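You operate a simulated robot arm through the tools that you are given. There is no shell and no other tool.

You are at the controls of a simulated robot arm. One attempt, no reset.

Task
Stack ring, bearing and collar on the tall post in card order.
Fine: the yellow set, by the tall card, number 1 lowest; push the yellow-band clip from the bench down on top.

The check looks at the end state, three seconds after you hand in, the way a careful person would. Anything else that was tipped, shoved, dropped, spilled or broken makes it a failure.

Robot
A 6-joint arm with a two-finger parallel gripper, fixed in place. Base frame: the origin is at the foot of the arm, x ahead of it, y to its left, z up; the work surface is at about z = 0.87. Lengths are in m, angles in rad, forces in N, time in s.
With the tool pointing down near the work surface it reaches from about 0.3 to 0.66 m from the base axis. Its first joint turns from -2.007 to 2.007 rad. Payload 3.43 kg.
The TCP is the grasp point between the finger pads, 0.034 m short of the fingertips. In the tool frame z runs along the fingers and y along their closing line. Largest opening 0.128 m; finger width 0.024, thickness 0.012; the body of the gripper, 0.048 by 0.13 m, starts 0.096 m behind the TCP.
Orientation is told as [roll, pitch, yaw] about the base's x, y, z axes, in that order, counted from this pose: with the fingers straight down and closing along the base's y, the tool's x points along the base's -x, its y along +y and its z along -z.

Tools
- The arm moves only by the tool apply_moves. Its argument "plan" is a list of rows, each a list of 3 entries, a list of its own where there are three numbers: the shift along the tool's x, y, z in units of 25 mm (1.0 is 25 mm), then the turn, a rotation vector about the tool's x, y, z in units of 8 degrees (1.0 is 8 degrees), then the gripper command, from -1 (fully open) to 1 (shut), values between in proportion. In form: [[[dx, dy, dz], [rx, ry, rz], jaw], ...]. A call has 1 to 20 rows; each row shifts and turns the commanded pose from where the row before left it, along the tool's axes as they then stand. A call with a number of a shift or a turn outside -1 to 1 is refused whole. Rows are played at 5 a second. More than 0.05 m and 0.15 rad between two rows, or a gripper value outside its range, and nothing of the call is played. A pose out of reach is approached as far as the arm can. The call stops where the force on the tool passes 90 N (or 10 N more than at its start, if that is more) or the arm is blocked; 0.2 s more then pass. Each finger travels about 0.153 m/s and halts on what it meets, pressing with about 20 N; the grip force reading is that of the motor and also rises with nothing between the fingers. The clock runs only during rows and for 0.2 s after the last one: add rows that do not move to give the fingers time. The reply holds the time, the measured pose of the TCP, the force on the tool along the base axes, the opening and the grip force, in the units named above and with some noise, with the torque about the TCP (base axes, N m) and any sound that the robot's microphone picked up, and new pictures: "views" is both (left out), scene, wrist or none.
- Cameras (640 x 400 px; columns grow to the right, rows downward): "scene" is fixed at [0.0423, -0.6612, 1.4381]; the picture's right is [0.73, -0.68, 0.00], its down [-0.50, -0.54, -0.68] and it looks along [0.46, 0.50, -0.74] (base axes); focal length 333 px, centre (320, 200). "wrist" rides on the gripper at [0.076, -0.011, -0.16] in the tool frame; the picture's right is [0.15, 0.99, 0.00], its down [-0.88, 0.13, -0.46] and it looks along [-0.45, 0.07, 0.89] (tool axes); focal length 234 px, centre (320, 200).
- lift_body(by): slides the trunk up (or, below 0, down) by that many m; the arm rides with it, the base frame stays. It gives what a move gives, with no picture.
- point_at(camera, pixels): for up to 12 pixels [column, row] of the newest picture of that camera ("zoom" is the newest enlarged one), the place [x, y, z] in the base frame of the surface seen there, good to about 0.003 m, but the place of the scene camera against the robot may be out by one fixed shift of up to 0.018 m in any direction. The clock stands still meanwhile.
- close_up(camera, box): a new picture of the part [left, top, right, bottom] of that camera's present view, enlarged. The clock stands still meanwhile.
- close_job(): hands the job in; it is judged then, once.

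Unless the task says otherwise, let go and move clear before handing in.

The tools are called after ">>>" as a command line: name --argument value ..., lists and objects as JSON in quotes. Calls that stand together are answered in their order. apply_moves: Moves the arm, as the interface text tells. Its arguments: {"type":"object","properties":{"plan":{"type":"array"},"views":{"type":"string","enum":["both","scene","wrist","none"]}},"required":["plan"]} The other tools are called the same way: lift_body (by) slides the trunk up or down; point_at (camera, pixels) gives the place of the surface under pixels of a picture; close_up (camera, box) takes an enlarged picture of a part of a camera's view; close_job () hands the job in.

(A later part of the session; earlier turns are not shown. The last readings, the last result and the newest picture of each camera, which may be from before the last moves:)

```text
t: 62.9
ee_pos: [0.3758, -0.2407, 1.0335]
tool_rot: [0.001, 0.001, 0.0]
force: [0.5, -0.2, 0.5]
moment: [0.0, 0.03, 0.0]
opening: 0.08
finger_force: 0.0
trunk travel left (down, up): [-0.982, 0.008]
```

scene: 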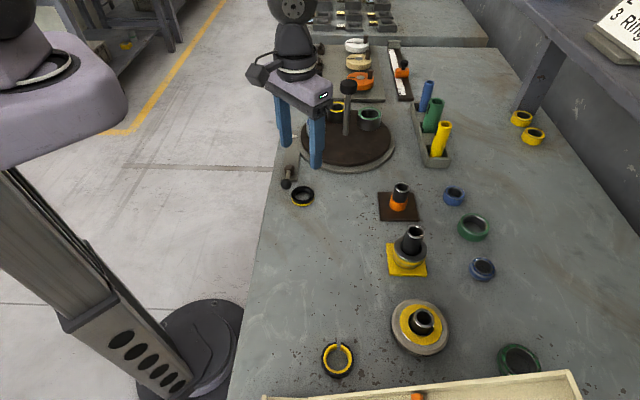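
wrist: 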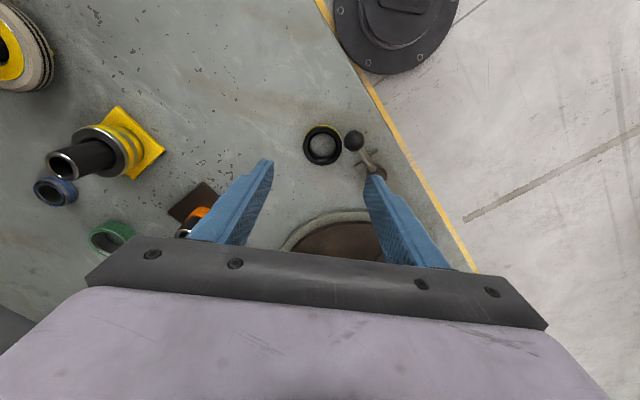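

>>> close_up --camera "wrist" --box '[288, 110, 400, 200]'

>>> close_up --camera "scene" --box '[270, 140, 350, 220]'

>>> point_at --camera "wrist" --pixels '[[306, 146], [339, 146], [322, 129], [323, 161], [322, 145], [353, 140], [345, 140], [365, 155], [353, 131], [376, 172], [340, 222]]'

```text
4.44 times, centred on (344, 155) of wrist
```

zoom: 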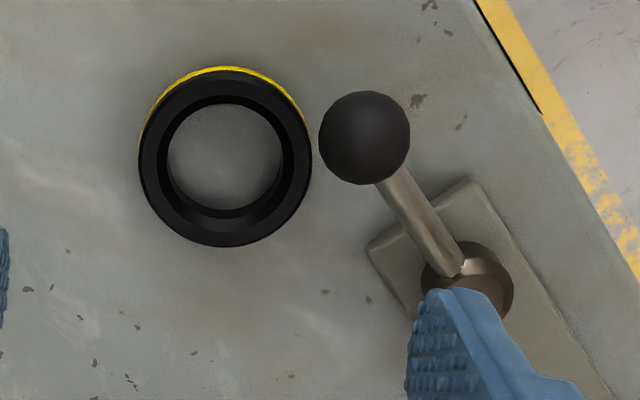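

```text
5.00 times, centred on (310, 180) of scene
```

zoom: 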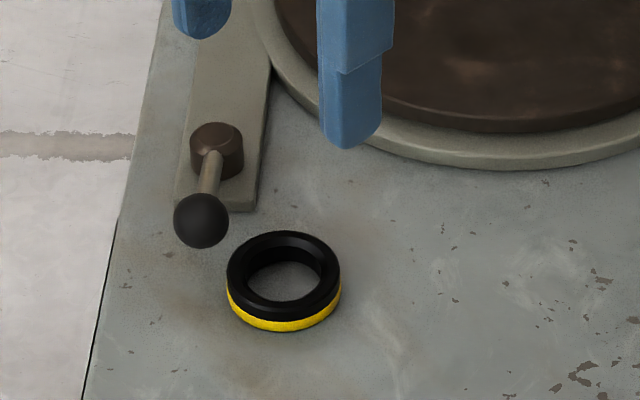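

```text
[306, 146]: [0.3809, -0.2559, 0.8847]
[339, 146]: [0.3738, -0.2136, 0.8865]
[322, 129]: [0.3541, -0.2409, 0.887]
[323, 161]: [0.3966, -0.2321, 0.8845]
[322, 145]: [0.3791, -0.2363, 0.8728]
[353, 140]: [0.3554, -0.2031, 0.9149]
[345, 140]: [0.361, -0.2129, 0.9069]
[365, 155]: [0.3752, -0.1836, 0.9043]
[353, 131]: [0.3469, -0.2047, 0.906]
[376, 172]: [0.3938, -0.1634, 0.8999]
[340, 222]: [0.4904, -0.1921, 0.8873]
```

The ring is at about (0.3774, -0.2367), with a lever knob just beside it at (353,140). Before choosing the approach angle I'll measure the lever plate and the turntable's rod.

>>> point_at --camera "wrist" --pixels '[[355, 164], [352, 162], [358, 163], [368, 152], [290, 240], [300, 225], [352, 150]]'

>>> point_at --camera "scene" --pixels '[[347, 88], [346, 120], [345, 133], [300, 150], [288, 183], [302, 188], [318, 128], [335, 108]]'

```text
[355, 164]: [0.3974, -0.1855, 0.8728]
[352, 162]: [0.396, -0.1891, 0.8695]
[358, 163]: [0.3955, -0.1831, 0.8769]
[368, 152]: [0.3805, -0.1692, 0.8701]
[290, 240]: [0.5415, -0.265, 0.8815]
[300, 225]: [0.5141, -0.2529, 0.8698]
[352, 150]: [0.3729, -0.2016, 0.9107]
```

```text
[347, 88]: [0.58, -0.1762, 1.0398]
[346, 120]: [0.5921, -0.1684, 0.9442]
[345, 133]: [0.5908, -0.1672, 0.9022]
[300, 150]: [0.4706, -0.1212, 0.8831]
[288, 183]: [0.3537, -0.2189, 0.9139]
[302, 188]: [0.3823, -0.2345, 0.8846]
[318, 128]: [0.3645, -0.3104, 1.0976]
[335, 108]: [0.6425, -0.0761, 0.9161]
```

The lever plate corner is at (0.396,-0.187) and the rod is far enough away. I'll centre on the ring and turn to yaw ≈ -70°, which keeps both fingers clear of the knob, then look again.

>>> apply_moves --plan '[[[-0.064, 0.16, 0], [0, 0, 0.875], -0.1], [[0, 0, 0], [0, 0, 0.875], -0.1], [[0, 0, 0], [0, 0, 0.875], -0.1], [[0, 0, 0], [0, 0, 0.875], -0.1], [[0, 0, 0], [0, 0, 0.875], -0.1], [[0, 0, 0], [0, 0, 0.875], -0.1], [[0, 0, 0], [0, 0, 0.875], -0.1], [[0, 0, 0], [0, 0, 0.875], -0.1], [[0, 0, 0], [0, 0, 0.875], -0.1], [[0, 0, 0], [0, 0, 0.875], -0.1], [[0, 0, 1], [0, 0, 0], -0.1], [[0, 0, 1], [0, 0, 0], -0.1], [[0, 0, 0], [0, 0, 0], -0.1]]' --views "both"

>>> close_up --camera "wrist" --box '[272, 110, 368, 200]'

```text
t: 65.7
ee_pos: [0.3769, -0.238, 0.9812]
tool_rot: [-0.002, 0.001, -1.223]
force: [0.2, -0.5, -0.1]
moment: [0.0, -0.02, 0.03]
opening: 0.0702
finger_force: 0.1
trunk travel left (down, up): [-0.982, 0.008]
```

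scene: 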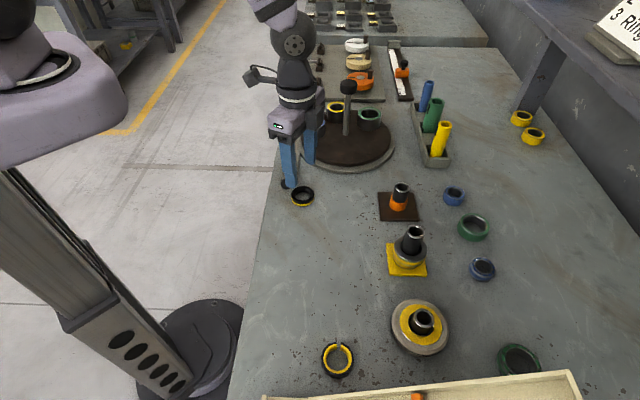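
wrist: 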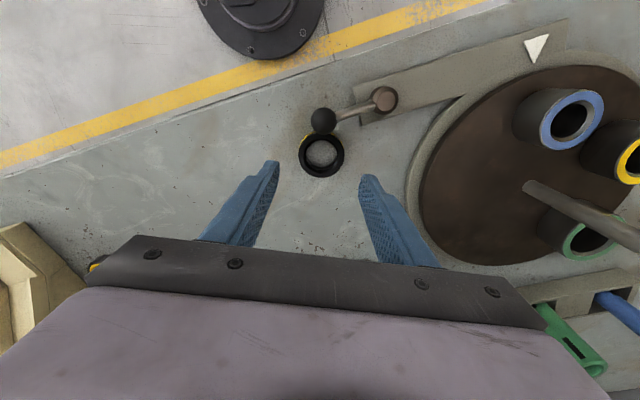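

```text
4.44 times, centred on (320, 155) of wrist
```

zoom: 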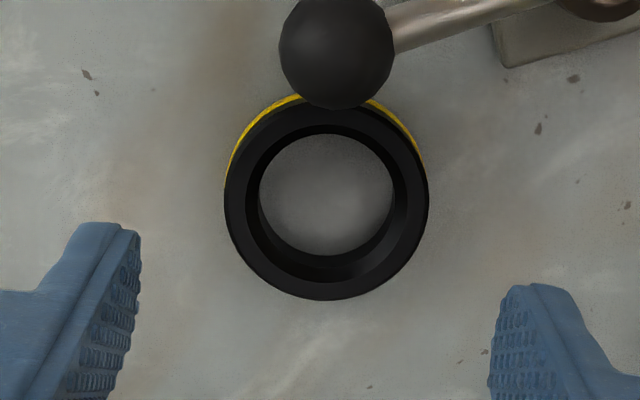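

The ring is at zoom (326,201): about 2 mm off in tool +y and 1 mm in +x, and the knob nearly overhangs it. I'll correct, descend, and grip.

>>> apply_moves --plan '[[[0.04, 0.085, 0], [0, 0, 0], -0.1], [[0, 0, 1], [0, 0, 0], -0.1], [[0, 0, 1], [0, 0, 0], -0.1], [[0, 0, 0.7], [0, 0, 0], -0.1], [[0, 0, 0.3], [0, 0, 0], -0.1], [[0, 0, 0], [0, 0, 0], -0.1]]' --views "both"

>>> close_up --camera "wrist" --box '[272, 130, 368, 220]'

```text
t: 67.1
ee_pos: [0.3775, -0.2374, 0.9071]
tool_rot: [0.001, 0.0, -1.222]
force: [0.1, 0.0, -0.1]
moment: [0.03, 0.0, -0.02]
opening: 0.0705
finger_force: 0.0
trunk travel left (down, up): [-0.982, 0.008]
```

scene: 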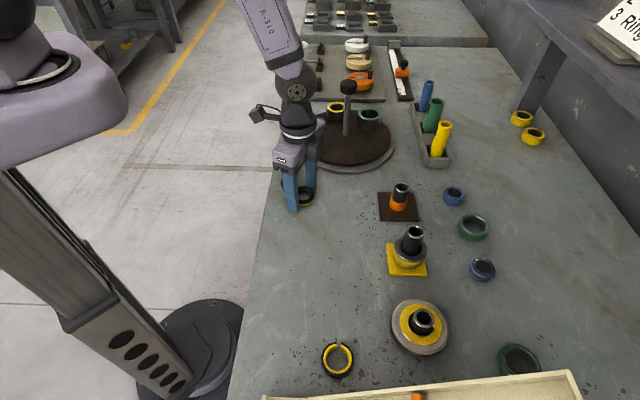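
wrist: 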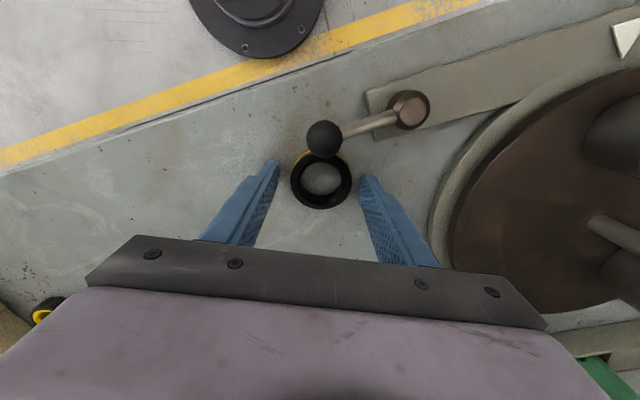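

```text
4.44 times, centred on (320, 175) of wrist
```

zoom: 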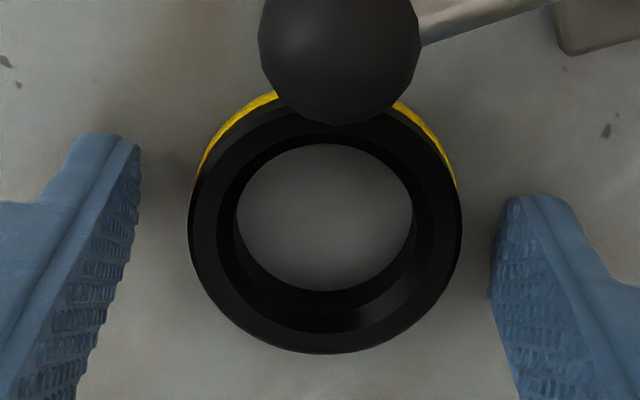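

The ring is between the pads, about 1 mm off toward the knob. I'll shift 1 mm and close.

>>> apply_moves --plan '[[[0.04, 0.02, 0.02], [0, 0, 0], -0.1], [[0, 0, 0], [0, 0, 0], 0.2], [[0, 0, 0], [0, 0, 0], 0.5], [[0, 0, 0], [0, 0, 0], 1], [[0, 0, 0], [0, 0, 0], 1]]' --views "wrist"

>>> close_up --camera "wrist" --box '[272, 130, 368, 220]'

```text
t: 68.3
ee_pos: [0.3779, -0.2368, 0.9055]
tool_rot: [0.002, 0.001, -1.222]
force: [-0.6, 0.1, -0.4]
moment: [0.03, 0.0, 0.03]
opening: 0.0513
finger_force: 20.3
trunk travel left (down, up): [-0.982, 0.008]
```

wrist: 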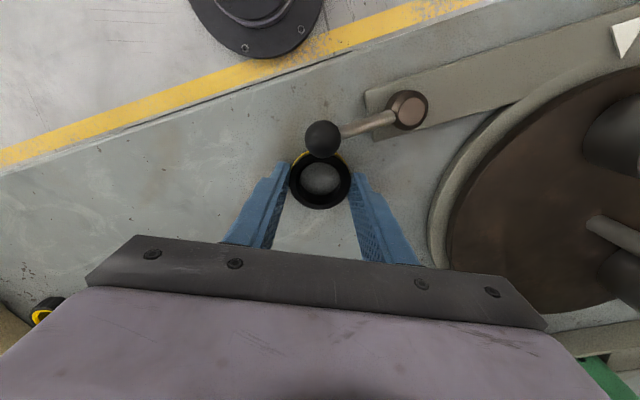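

```text
4.44 times, centred on (320, 175) of wrist
```

zoom: 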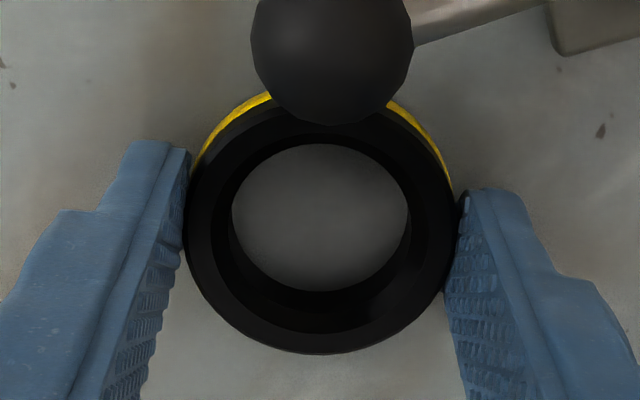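

Ring gripped (0.0513, 20 N). I'll lift 2 mm, slide 25 mm away from the knob, and only then lift high.

>>> apply_moves --plan '[[[0, 0, -0.09], [0, 0, 0], 1], [[-0.2, 0.03, 0], [0, 0, 0], 1], [[-0.5, 0.1, 0], [0, 0, 0], 1], [[-0.5, 0.1, -0.1], [0, 0, 0], 1], [[0, 0, -1], [0, 0, 0], 1], [[0, 0, -1], [0, 0, 0], 1], [[0, 0, -1], [0, 0, 0], 1], [[0, 0, -1], [0, 0, 0], 1], [[0, 0, -1], [0, 0, 0], 1], [[0, 0, -0.3], [0, 0, 0], 1], [[0, 0, 0], [0, 0, 0], 1]]' --views "both"

>>> close_up --camera "wrist" --box '[272, 130, 368, 220]'

```text
t: 70.7
ee_pos: [0.3942, -0.2623, 1.0439]
tool_rot: [0.001, -0.002, -1.223]
force: [-0.3, -0.1, -1.3]
moment: [0.0, 0.0, 0.02]
opening: 0.0512
finger_force: 20.1
trunk travel left (down, up): [-0.982, 0.008]
```

scene: 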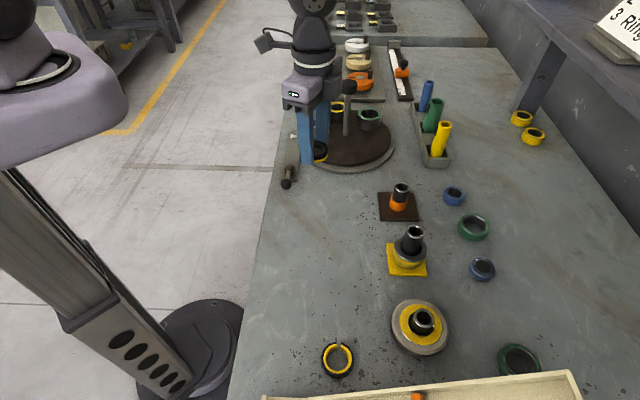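
wrist: 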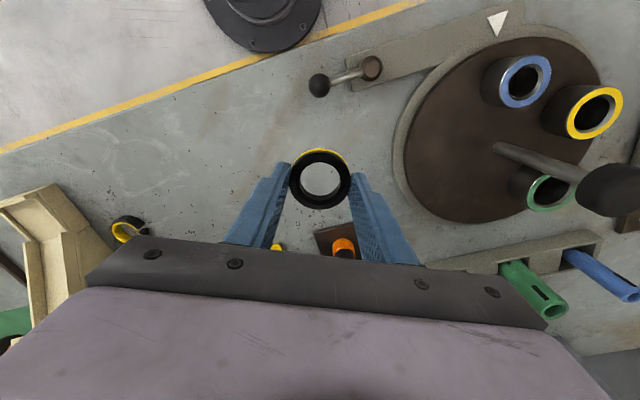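

```text
4.44 times, centred on (320, 175) of wrist
```

zoom: 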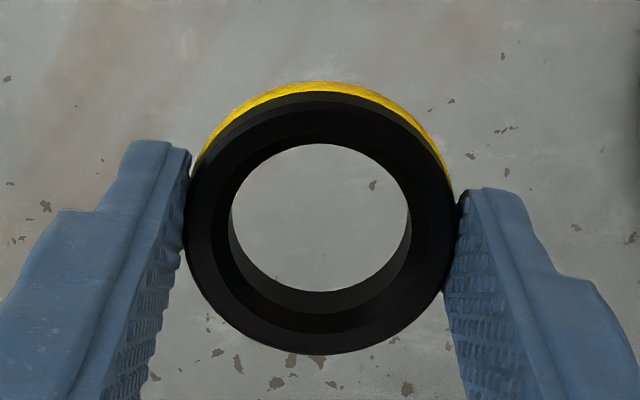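

Ring held firmly, slightly (≈1.5 mm) toward tool +x. I'll turn to yaw -50°, carry it to the post, tilt, and step out above the post.

>>> apply_moves --plan '[[[0, 0, 0], [0, 0, -0.82], 1], [[0, 0, 0], [0, 0, -0.82], 1], [[0, 0, 0], [0, 0, -0.81], 1], [[-0.909, -0.772, 0], [0, 0, 0], 1], [[-0.909, -0.772, 0], [0, 0, 0], 1], [[-0.909, -0.772, 0], [0, 0, 0], 1], [[-0.909, -0.772, 0], [0, 0, 0], 1], [[-0.909, -0.772, 0], [0, 0, 0], 1], [[-0.909, -0.772, 0], [0, 0, 0], 1], [[-0.909, -0.772, 0], [0, 0, 0], 1], [[0, 0, 0], [0, -0.5, 0], 1], [[-0.5, 0, 0.036], [0, 0, 0], 1], [[-0.5, 0, 0.036], [0, 0, 0], 1], [[-0.5, 0, 0.036], [0, 0, 0], 1], [[0, 0, 0], [0, 0, 0], 1]]' --views "both"

>>> close_up --camera "wrist" --box '[270, 110, 370, 220]'

```text
t: 73.9
ee_pos: [0.4154, -0.4995, 1.0462]
tool_rot: [0.001, -0.069, -0.879]
force: [-0.2, -0.3, -0.8]
moment: [0.01, 0.0, 0.0]
opening: 0.0514
finger_force: 20.0
trunk travel left (down, up): [-0.982, 0.008]
```

scene: 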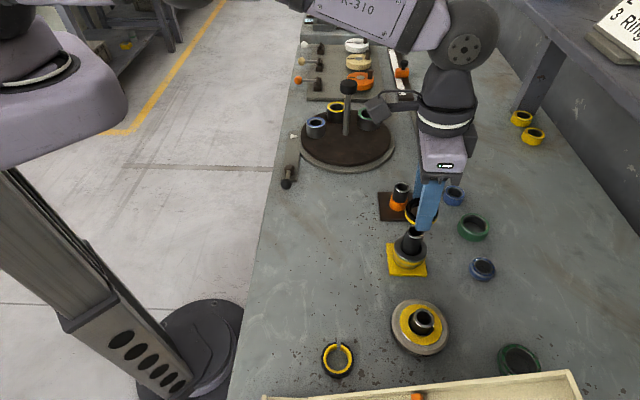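
wrist: 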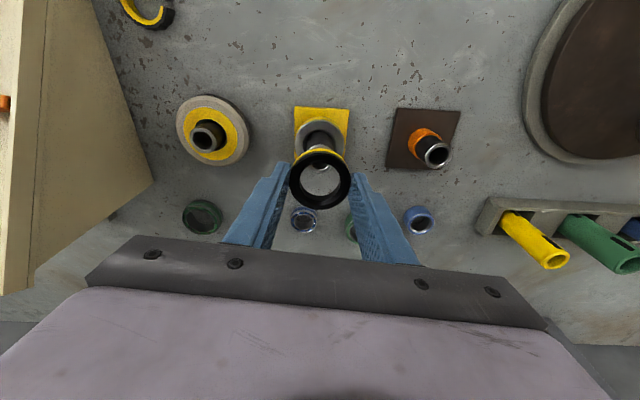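

```text
3.64 times, centred on (320, 165) of wrist
```

zoom: 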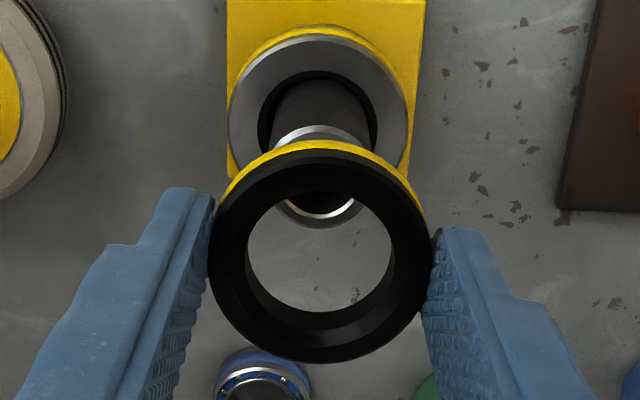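

The ring is over the post (rim col 322 vs ring 319.5 in zoom). I'll shift 0.5 mm in +y and 1.2 mm outward, then lower 34 mm and look.

>>> apply_moves --plan '[[[-0.05, 0.02, 0], [0, 0, 0], 1], [[0, 0, 0], [0, 0, 0], 1]]' --views "none"

>>> lift_body --by -0.034

>>> apply_moves --plan '[[[0, 0, 0], [0, 0, 0], 1]]' --views "wrist"

>>> close_up --camera "wrist" --box '[270, 110, 370, 220]'

```text
t: 74.5
ee_pos: [0.4172, -0.5002, 1.0436]
tool_rot: [-0.001, -0.07, -0.878]
force: [0.5, -0.3, -0.7]
moment: [0.0, 0.01, -0.04]
opening: 0.0515
finger_force: 20.2
trunk travel left (down, up): [-0.982, 0.008]
```

```text
t: 75.3
ee_pos: [0.4174, -0.4997, 1.0112]
tool_rot: [-0.001, -0.07, -0.88]
force: [-1.0, -0.2, -1.2]
moment: [0.01, 0.0, -0.01]
opening: 0.0511
finger_force: 20.2
trunk travel left (down, up): [-0.948, 0.042]
```

```text
t: 75.7
ee_pos: [0.4162, -0.4992, 1.0099]
tool_rot: [0.001, -0.069, -0.879]
force: [0.7, 0.3, -1.0]
moment: [0.02, 0.01, 0.0]
opening: 0.0513
finger_force: 19.4
trunk travel left (down, up): [-0.948, 0.042]
```

wrist: 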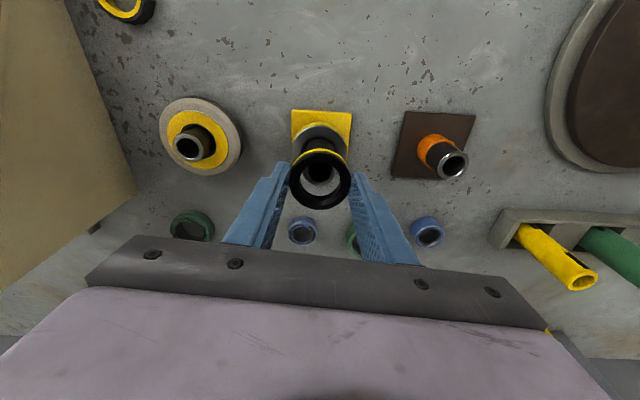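

```text
3.64 times, centred on (320, 165) of wrist
```

zoom: 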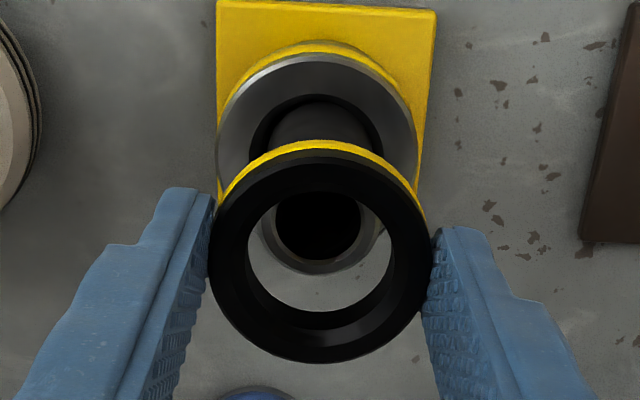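

The post rim and ring bore line up laterally (both ≈319 in zoom) and within my radial uncertainty of ~2 mm. I'll lower 18 mm and let the force tell.

>>> lift_body --by -0.018

>>> apply_moves --plan '[[[0, 0, 0], [0, 0, 0], 1]]' --views "both"

>>> close_up --camera "wrist" --box '[270, 110, 370, 220]'

```text
t: 76.4
ee_pos: [0.4176, -0.501, 0.9934]
tool_rot: [-0.001, -0.07, -0.88]
force: [0.1, -0.6, -2.5]
moment: [0.02, 0.02, 0.01]
opening: 0.0512
finger_force: 20.5
trunk travel left (down, up): [-0.93, 0.06]
```

```text
t: 76.8
ee_pos: [0.4165, -0.5007, 0.9929]
tool_rot: [-0.001, -0.069, -0.879]
force: [-0.1, -1.0, -0.5]
moment: [-0.02, 0.0, 0.04]
opening: 0.0513
finger_force: 19.7
trunk travel left (down, up): [-0.93, 0.06]
```

scene: 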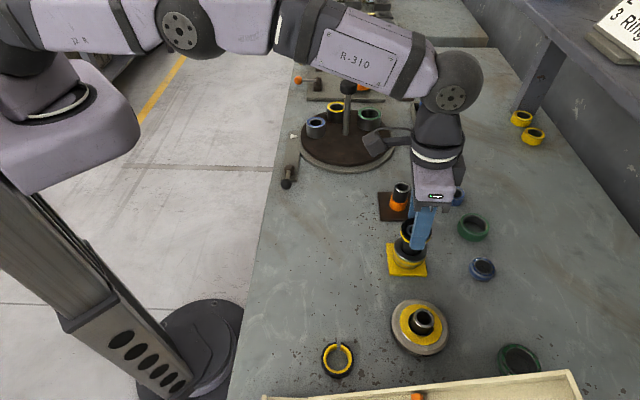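
wrist: 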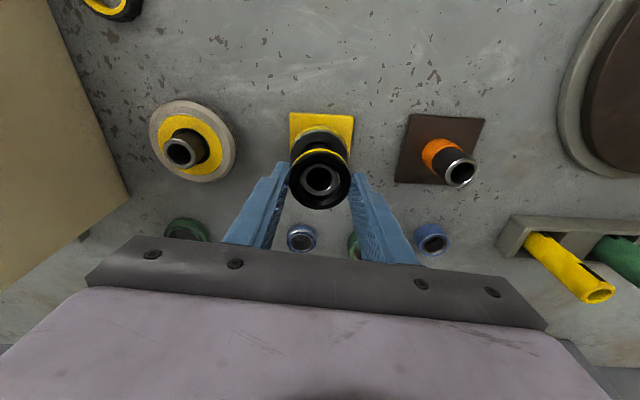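

```text
3.64 times, centred on (320, 165) of wrist
```

zoom: 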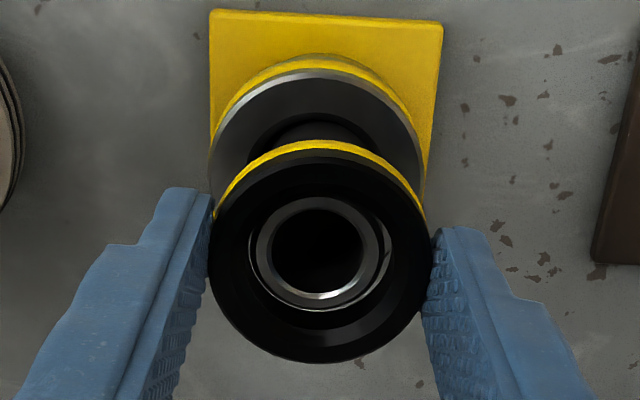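

No side force; the ring has entered cleanly. I'll lower another 30 mm.

>>> lift_body --by -0.03

>>> apply_moves --plan '[[[0, 0, 0], [0, 0, 0], 1]]' --views "both"

>>> close_up --camera "wrist" --box '[270, 110, 370, 220]'

>>> close_up --camera "scene" --box '[370, 200, 466, 290]'

```text
t: 77.5
ee_pos: [0.4168, -0.5015, 0.9625]
tool_rot: [0.0, -0.07, -0.88]
force: [0.0, -0.3, -1.1]
moment: [0.02, 0.0, 0.0]
opening: 0.0513
finger_force: 20.0
trunk travel left (down, up): [-0.9, 0.09]
```

```text
t: 77.9
ee_pos: [0.4168, -0.4992, 0.9632]
tool_rot: [0.001, -0.071, -0.878]
force: [0.2, 0.5, -1.7]
moment: [0.01, 0.0, 0.01]
opening: 0.0512
finger_force: 20.3
trunk travel left (down, up): [-0.9, 0.09]
```

scene: 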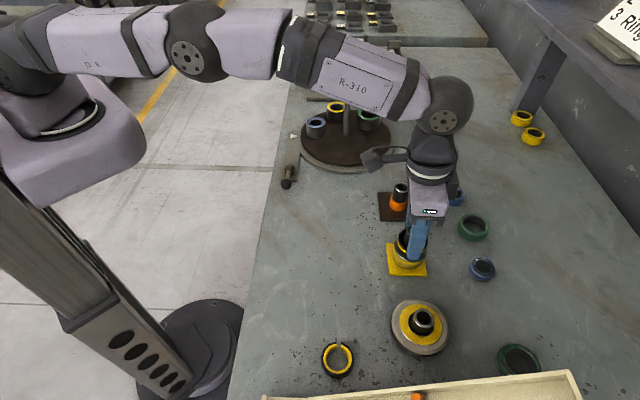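
wrist: 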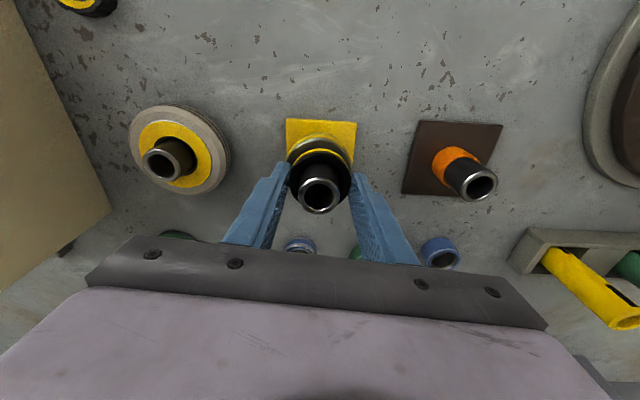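

```text
3.64 times, centred on (320, 165) of wrist
```

zoom: 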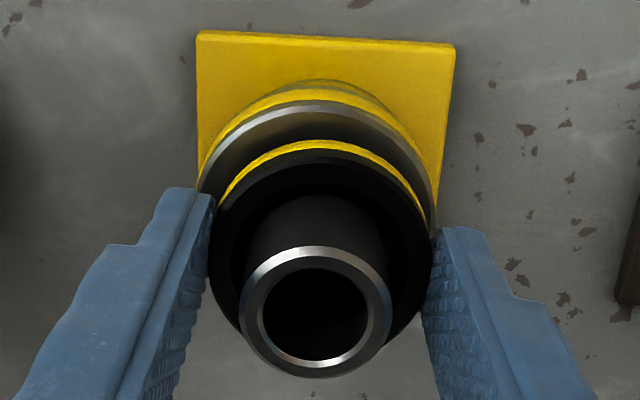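

```text
4.44 times, centred on (418, 245) of scene
```

zoom: 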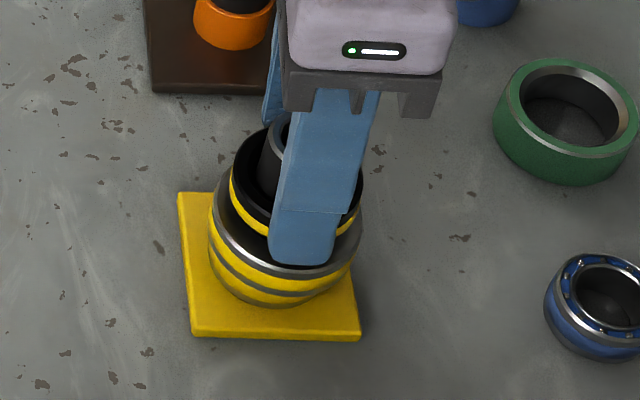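

The ring is now just above the collar. I'll lower in 1.5–2 mm steps until contact shows.

>>> apply_moves --plan '[[[0.004, 0, 0.06], [0, 0, 0], 1], [[0.004, 0, 0.06], [0, 0, 0], 1], [[0, 0, 0], [0, 0, 0], 1]]' --views "none"

>>> apply_moves --plan '[[[0.004, 0, 0.06], [0, 0, 0], 1], [[0, 0, 0], [0, 0, 0], 1]]' --views "none"

```text
t: 78.7
ee_pos: [0.4166, -0.4992, 0.9606]
tool_rot: [0.0, -0.068, -0.879]
force: [-0.5, -0.8, -1.5]
moment: [0.02, -0.01, 0.01]
opening: 0.0513
finger_force: 20.1
trunk travel left (down, up): [-0.9, 0.09]
```

```text
t: 79.3
ee_pos: [0.4166, -0.4997, 0.9576]
tool_rot: [0.0, -0.07, -0.879]
force: [-0.8, -0.7, -1.2]
moment: [0.0, -0.01, -0.01]
opening: 0.0511
finger_force: 20.5
trunk travel left (down, up): [-0.9, 0.09]
```

>>> apply_moves --plan '[[[0.003, 0, 0.04], [0, 0, 0], 1], [[0, 0, 0], [0, 0, 0], 1]]' --views "none"

>>> close_up --camera "wrist" --box '[270, 110, 370, 220]'

```text
t: 79.9
ee_pos: [0.4167, -0.4987, 0.9565]
tool_rot: [0.001, -0.069, -0.88]
force: [1.3, -0.2, -0.9]
moment: [-0.03, 0.01, -0.01]
opening: 0.0512
finger_force: 19.7
trunk travel left (down, up): [-0.9, 0.09]
```

```text
3.64 times, centred on (320, 165) of wrist
```

zoom: 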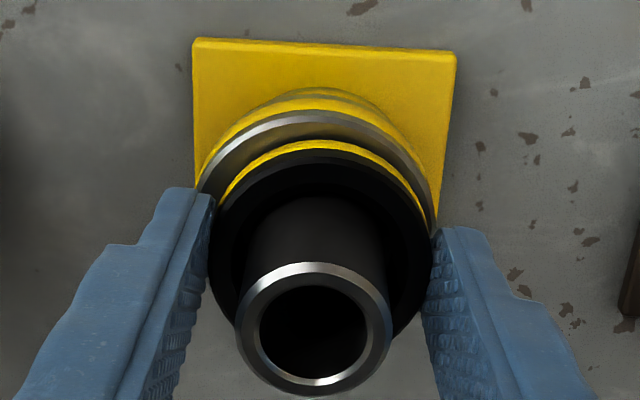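

No clear contact yet; I'll go down one more millimetre, then open.

>>> apply_moves --plan '[[[0.003, 0, 0.04], [0, 0, 0], 1], [[0, 0, 0], [0, 0, 0], 1]]' --views "none"

>>> apply_moves --plan '[[[0, 0, 0], [0, 0, 0], 0.18], [[0, 0, 0], [0, 0, 0], 0.05], [[0, 0, 0], [0, 0, 0], -0.1], [[0, 0, 0], [0, 0, 0], -0.1]]' --views "both"

>>> close_up --camera "wrist" --box '[270, 110, 370, 220]'

```text
t: 80.5
ee_pos: [0.4165, -0.5006, 0.957]
tool_rot: [-0.001, -0.071, -0.88]
force: [0.4, 0.4, -1.2]
moment: [0.0, -0.04, 0.02]
opening: 0.0513
finger_force: 20.0
trunk travel left (down, up): [-0.9, 0.09]
```

```text
t: 81.5
ee_pos: [0.4166, -0.4994, 0.9556]
tool_rot: [0.001, -0.074, -0.88]
force: [0.0, -0.1, -1.1]
moment: [0.02, -0.02, -0.01]
opening: 0.0704
finger_force: 0.0
trunk travel left (down, up): [-0.9, 0.09]
```

scene: 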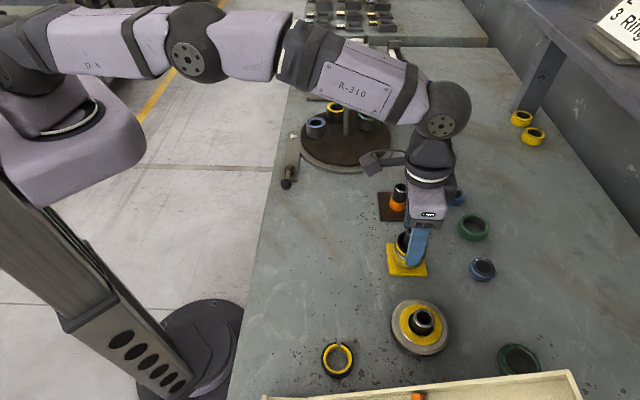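
wrist: 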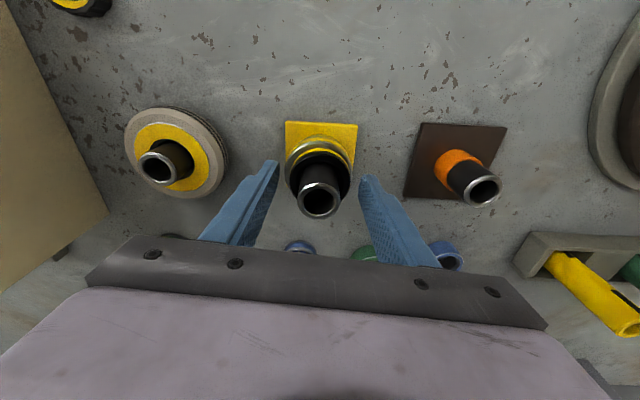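

```text
3.64 times, centred on (320, 165) of wrist
```

zoom: 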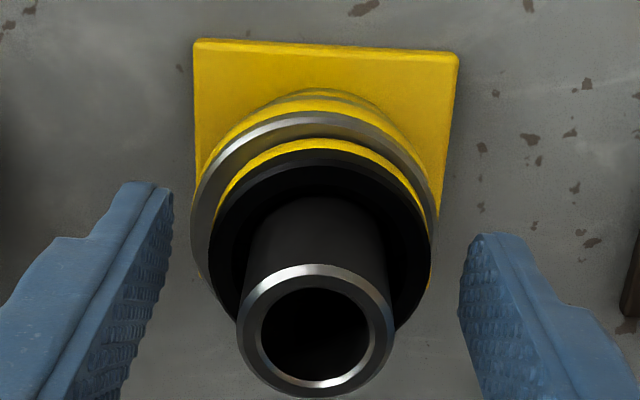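

The ring is released and has dropped onto the collar. I'll raise clear, straighten, and travel toward the clip.

>>> lift_body --by 0.085

>>> apply_moves --plan '[[[0.7, 0, 0], [0, 0, 0], -0.1], [[0.7, 0, 0], [0, 0, 0], -0.1], [[0, 0, 0], [0, 0.5, 0], -0.1], [[0, 0, 0], [0, 0, -0.9], -0.1], [[0, 0, 0], [0, 0, -0.9], -0.1], [[0, 0, 0], [0, 0, -0.9], -0.1], [[0, 0, 0], [0, 0, -0.9], -0.1], [[0, 0, 0], [0, 0, -0.9], -0.1], [[0, 0, 0], [0, 0, -0.9], -0.1], [[0, 0, 0], [0, 0, -0.9], -0.1], [[0.856, -0.25, 0], [0, 0, 0], -0.3], [[0.856, -0.25, 0], [0, 0, 0], -0.3], [[0.856, -0.25, 0], [0, 0, 0], -0.3], [[0.856, -0.25, 0], [0, 0, 0], -0.3], [[0.856, -0.25, 0], [0, 0, 0], -0.3], [[0.856, -0.25, 0], [0, 0, 0], -0.3], [[0.856, -0.25, 0], [0, 0, 0], -0.3], [[0.856, -0.25, 0], [0, 0, 0], -0.3], [[0.856, -0.25, 0], [0, 0, 0], -0.3], [[0.856, -0.25, 0], [0, 0, 0], -0.3]]' --views "both"

>>> close_up --camera "scene" --box '[370, 210, 450, 290]'

```text
t: 82.7
ee_pos: [0.4167, -0.5005, 1.041]
tool_rot: [0.001, -0.069, -0.876]
force: [-0.1, -0.3, 0.8]
moment: [0.04, -0.01, 0.0]
opening: 0.0704
finger_force: 0.0
trunk travel left (down, up): [-0.985, 0.005]
```

```text
t: 86.9
ee_pos: [0.1791, -0.5357, 1.0392]
tool_rot: [0.0, -0.002, 0.0]
force: [-0.8, -0.2, 0.2]
moment: [-0.01, -0.01, -0.02]
opening: 0.0828
finger_force: 0.0
trunk travel left (down, up): [-0.985, 0.005]
```

scene: 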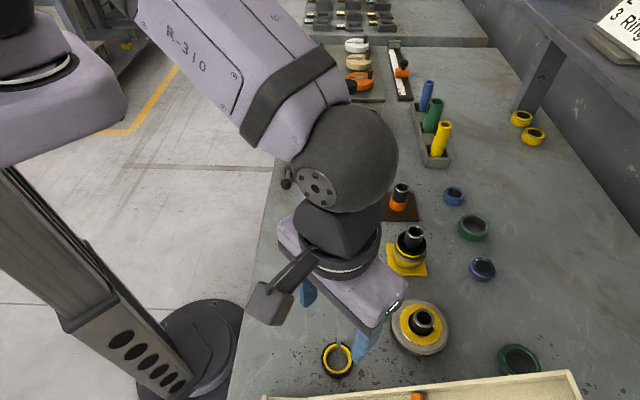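
wrist: 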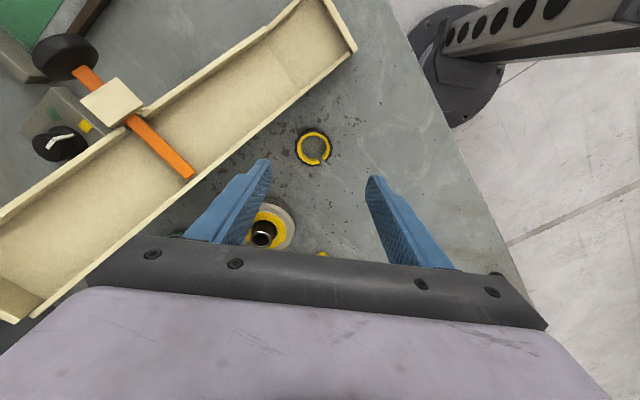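

```text
5.00 times, centred on (410, 250) of scene
```

zoom: 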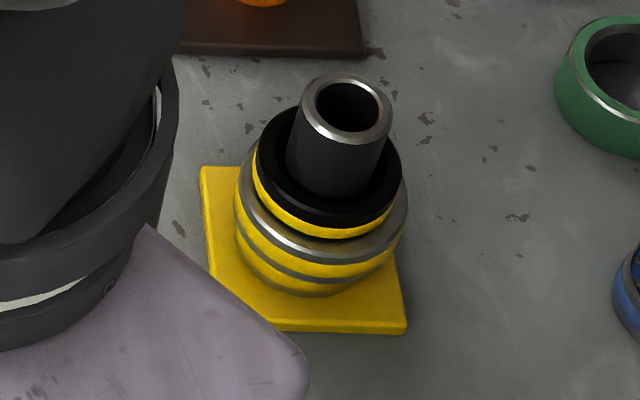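

The stack looks right: bearing, collar, ring, all level, and the base hasn't moved. Now I'll measure the clip at (314,147) in the wrist view and its gap.

>>> close_up --camera "wrist" --box '[280, 115, 350, 180]'

>>> close_up --camera "scene" --box '[308, 330, 368, 390]'

>>> point_at --camera "wrist" --pixels '[[299, 148], [329, 148], [314, 133], [312, 163], [314, 147], [322, 162], [250, 130], [290, 100], [230, 160], [265, 232], [340, 60], [262, 140]]'

```text
6.15 times, centred on (315, 148) of wrist
```

zoom: 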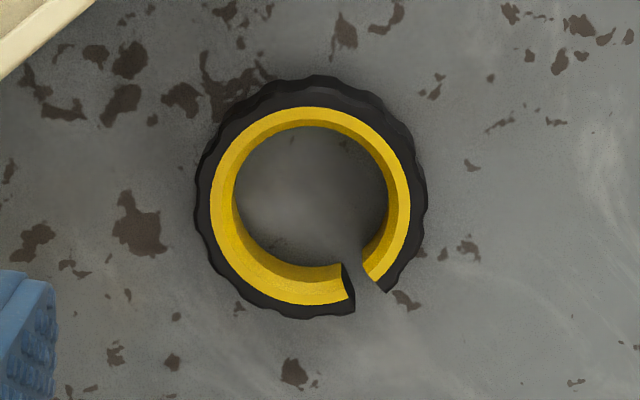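

```text
6.67 times, centred on (338, 360) of scene
```

zoom: 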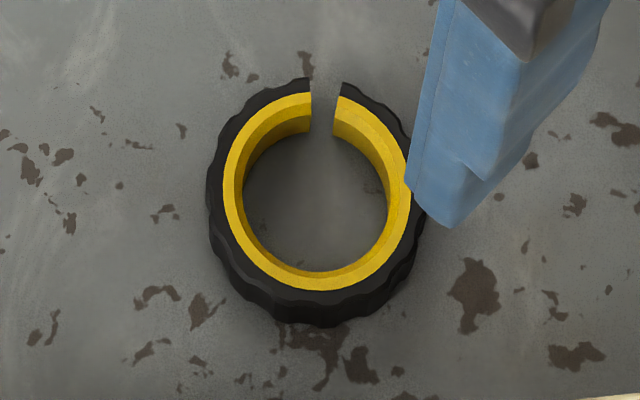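

```text
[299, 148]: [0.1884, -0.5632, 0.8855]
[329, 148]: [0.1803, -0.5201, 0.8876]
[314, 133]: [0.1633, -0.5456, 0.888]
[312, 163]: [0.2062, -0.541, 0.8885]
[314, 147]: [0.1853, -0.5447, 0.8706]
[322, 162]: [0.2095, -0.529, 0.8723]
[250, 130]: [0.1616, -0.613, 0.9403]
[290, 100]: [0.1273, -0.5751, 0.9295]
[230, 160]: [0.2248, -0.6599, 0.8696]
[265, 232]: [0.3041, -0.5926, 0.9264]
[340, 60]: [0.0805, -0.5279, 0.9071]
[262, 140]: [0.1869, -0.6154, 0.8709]
```

The clip centre is about (0.186, -0.542), its gap facing +x, and the tray wall is ~6.5 cm off. I'll centre over it and come down part-way to re-measure.

>>> apply_moves --plan '[[[-0.28, -0.25, 0], [0, 0, 0], -0.2], [[0, 0, 1], [0, 0, 0], -0.2], [[0, 0, 1], [0, 0, 0], -0.2], [[0, 0, 0.5], [0, 0, 0], -0.2], [[0, 0, 0], [0, 0, 0], -0.2]]' --views "wrist"

>>> close_up --camera "wrist" --box '[275, 115, 365, 205]'

```text
t: 88.1
ee_pos: [0.1873, -0.5399, 0.9773]
tool_rot: [0.0, 0.0, -0.001]
force: [-0.3, -0.2, 0.6]
moment: [0.02, -0.04, 0.03]
opening: 0.0767
finger_force: 0.1
trunk travel left (down, up): [-0.985, 0.005]
```

wrist: 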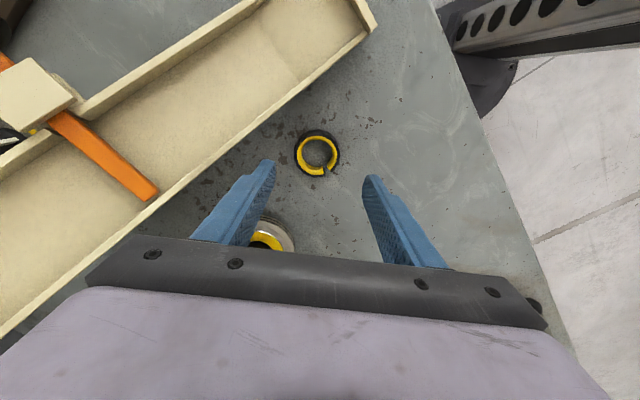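

```text
4.44 times, centred on (320, 160) of wrist
```

zoom: 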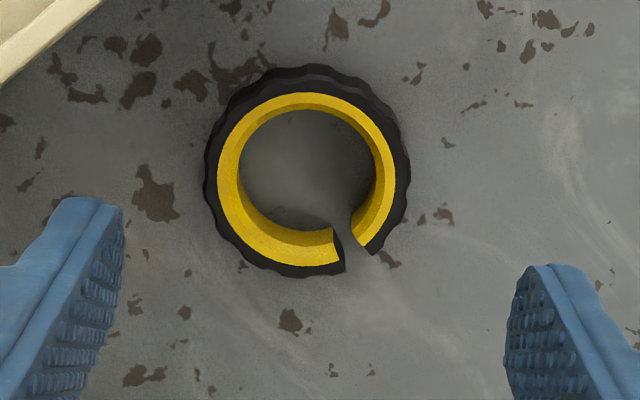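

The clip sits about 2–3 mm off (zoom 307,180). I'll correct, narrow the jaws a bit, and descend to it.

>>> apply_moves --plan '[[[0.08, -0.115, 0], [0, 0, 0], -0.1], [[0, 0, 0.9], [0, 0, 0], -0.1], [[0, 0, 0.9], [0, 0, 0], -0.1], [[0, 0, 0.7], [0, 0, 0], -0.1], [[0, 0, 0.35], [0, 0, 0], -0.1], [[0, 0, 0], [0, 0, 0], -0.1]]' --views "both"

>>> close_up --camera "wrist" --box '[270, 130, 370, 230]'

```text
t: 89.5
ee_pos: [0.1839, -0.5445, 0.9046]
tool_rot: [0.0, -0.001, 0.0]
force: [0.3, -0.2, 0.6]
moment: [-0.01, -0.03, -0.01]
opening: 0.0705
finger_force: 0.0
trunk travel left (down, up): [-0.985, 0.005]
```

scene: 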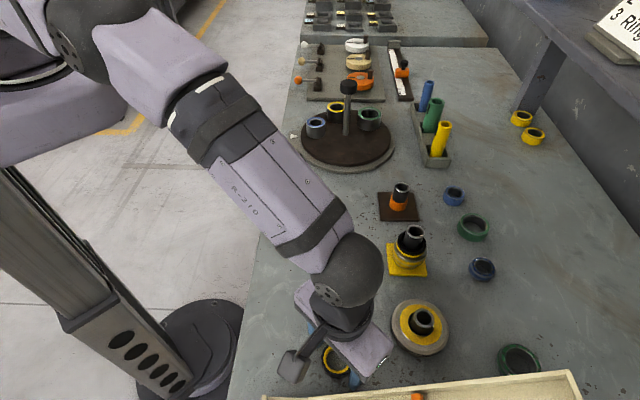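
wrist: 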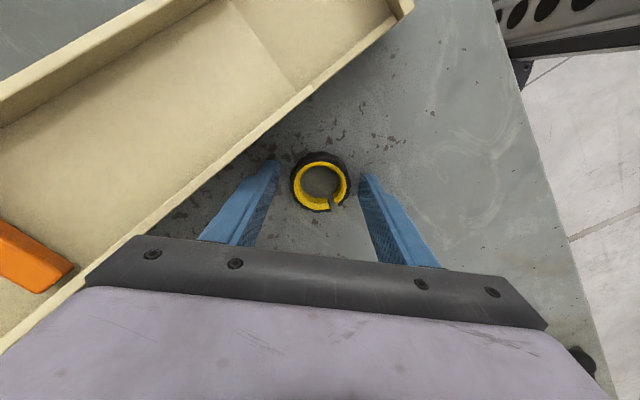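

```text
4.00 times, centred on (320, 180) of wrist
```

zoom: 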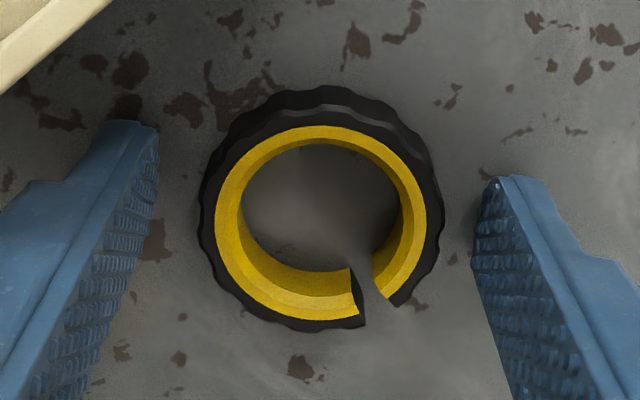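

The clip is between the pads, ~1.6 mm off along x. I'll adjust, raise the tips 1.5 mm and close.

>>> apply_moves --plan '[[[-0.05, 0, -0.06], [0, 0, 0], -0.1], [[0, 0, 0], [0, 0, 0], 0.15], [[0, 0, 0], [0, 0, 0], 0.4], [[0, 0, 0], [0, 0, 0], 1], [[0, 0, 0], [0, 0, 0], 1]]' --views "wrist"

>>> close_up --camera "wrist" --box '[270, 130, 370, 230]'

```text
t: 90.7
ee_pos: [0.1839, -0.545, 0.9075]
tool_rot: [-0.001, 0.0, -0.001]
force: [-0.3, 0.6, -0.1]
moment: [0.02, 0.0, -0.04]
opening: 0.0497
finger_force: 20.0
trunk travel left (down, up): [-0.985, 0.005]
```

wrist: 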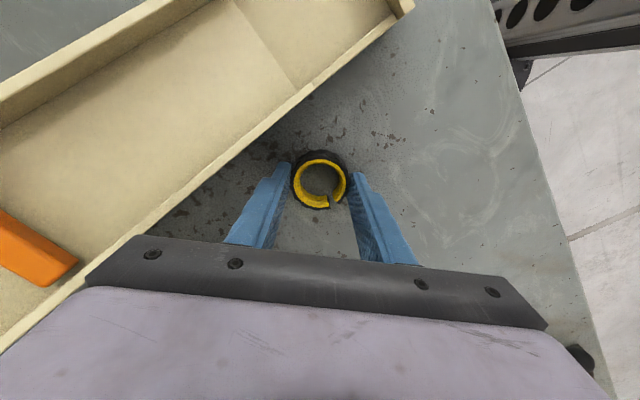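

```text
4.00 times, centred on (320, 180) of wrist
```

zoom: 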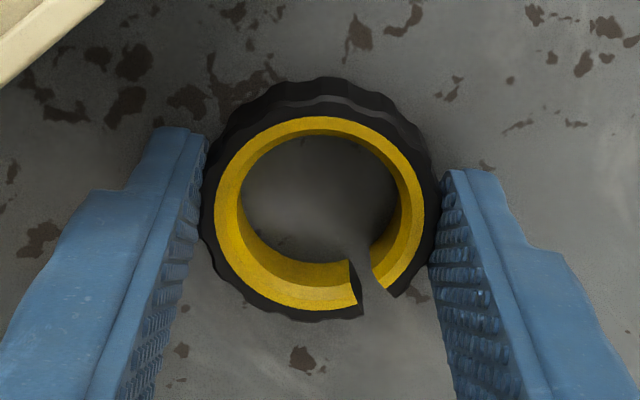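

The clip is gripped (0.0497, 20 N) and centred. I'll lift it straight up and carry it toward the post.

>>> apply_moves --plan '[[[0, 0, -0.5], [0, 0, 0], 1], [[0, 0, -1], [0, 0, 0], 1], [[0, 0, -1], [0, 0, 0], 1], [[0, 0, -1], [0, 0, 0], 1], [[0, 0, -1], [0, 0, 0], 1], [[0, 0, -1], [0, 0, 0], 1], [[-0.831, 0.296, 0], [0, 0, 0], 1], [[-0.831, 0.296, 0], [0, 0, 0], 1], [[-0.831, 0.296, 0], [0, 0, 0], 1], [[-0.831, 0.296, 0], [0, 0, 0], 1], [[-0.831, 0.296, 0], [0, 0, 0], 1], [[-0.831, 0.296, 0], [0, 0, 0], 1], [[-0.831, 0.296, 0], [0, 0, 0], 1], [[-0.831, 0.296, 0], [0, 0, 0], 1], [[-0.831, 0.296, 0], [0, 0, 0], 1], [[-0.831, 0.296, 0], [0, 0, 0], 1], [[0, 0, 0], [0, 0, 0], 1]]' --views "both"

```text
t: 94.3
ee_pos: [0.3936, -0.4704, 1.0439]
tool_rot: [0.0, 0.001, -0.001]
force: [0.3, 0.2, 0.9]
moment: [0.06, -0.03, 0.01]
opening: 0.0496
finger_force: 19.7
trunk travel left (down, up): [-0.985, 0.005]
```

scene: 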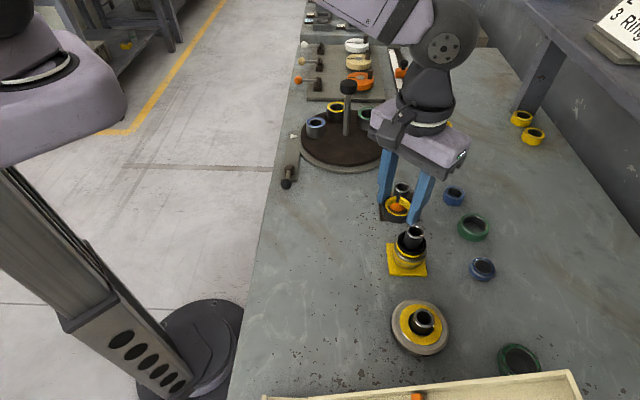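
wrist: 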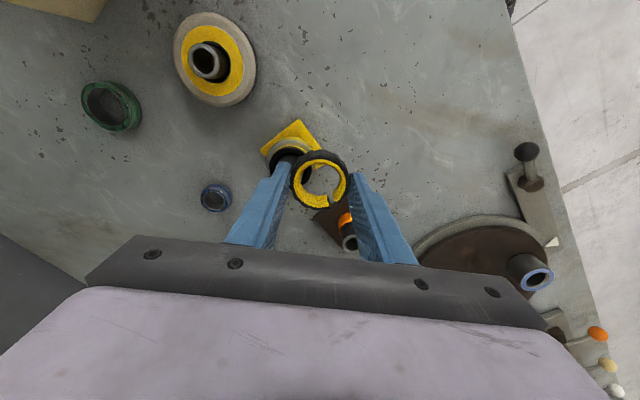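

The clip is held level and short of the post. I'll yaw to -50°, tilt a bit less (3.2°) this time, and step out above the post.

>>> apply_moves --plan '[[[0, 0, 0], [0, 0, 0.9], 1], [[0, 0, 0], [0, 0, 0.9], 1], [[0, 0, 0], [0, 0, 0.9], 1], [[0, 0, 0], [0, 0, 0.9], 1], [[0, 0, 0], [0, 0, 0.9], 1], [[0, 0, 0], [0, 0, 0.9], 1], [[0, 0, 0], [0, 0, 0.9], 1], [[0, 0, 0], [0, -0.4, 0], 1], [[-0.481, -0.025, 0.027], [0, 0, 0], 1], [[-0.481, -0.025, 0.027], [0, 0, 0], 1], [[-0.481, -0.025, 0.027], [0, 0, 0], 1], [[0, 0, 0], [0, 0, 0], 1]]' --views "both"

>>> close_up --camera "wrist" --box '[270, 110, 370, 220]'

```text
t: 96.9
ee_pos: [0.4165, -0.4981, 1.044]
tool_rot: [0.003, -0.056, -0.879]
force: [-0.5, -0.2, -1.2]
moment: [-0.06, 0.0, -0.03]
opening: 0.0497
finger_force: 20.2
trunk travel left (down, up): [-0.985, 0.005]
```

scene: 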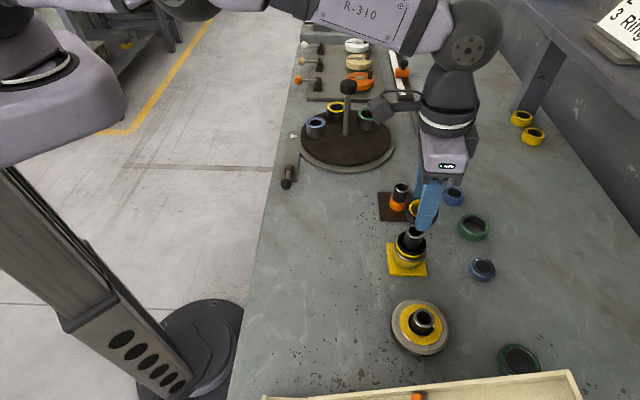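
wrist: 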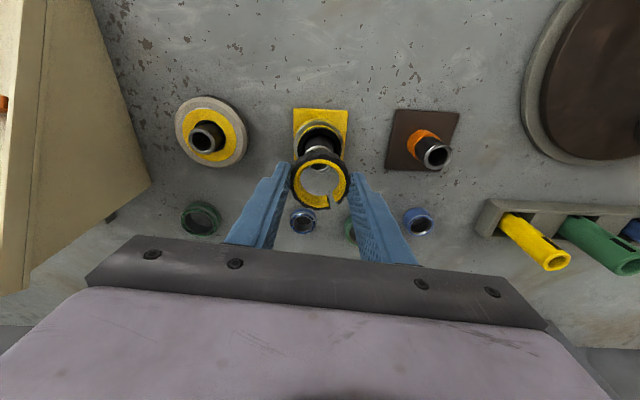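

```text
3.64 times, centred on (320, 165) of wrist
```

zoom: 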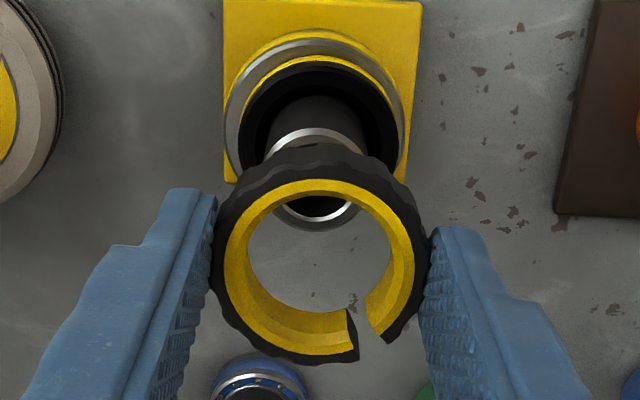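

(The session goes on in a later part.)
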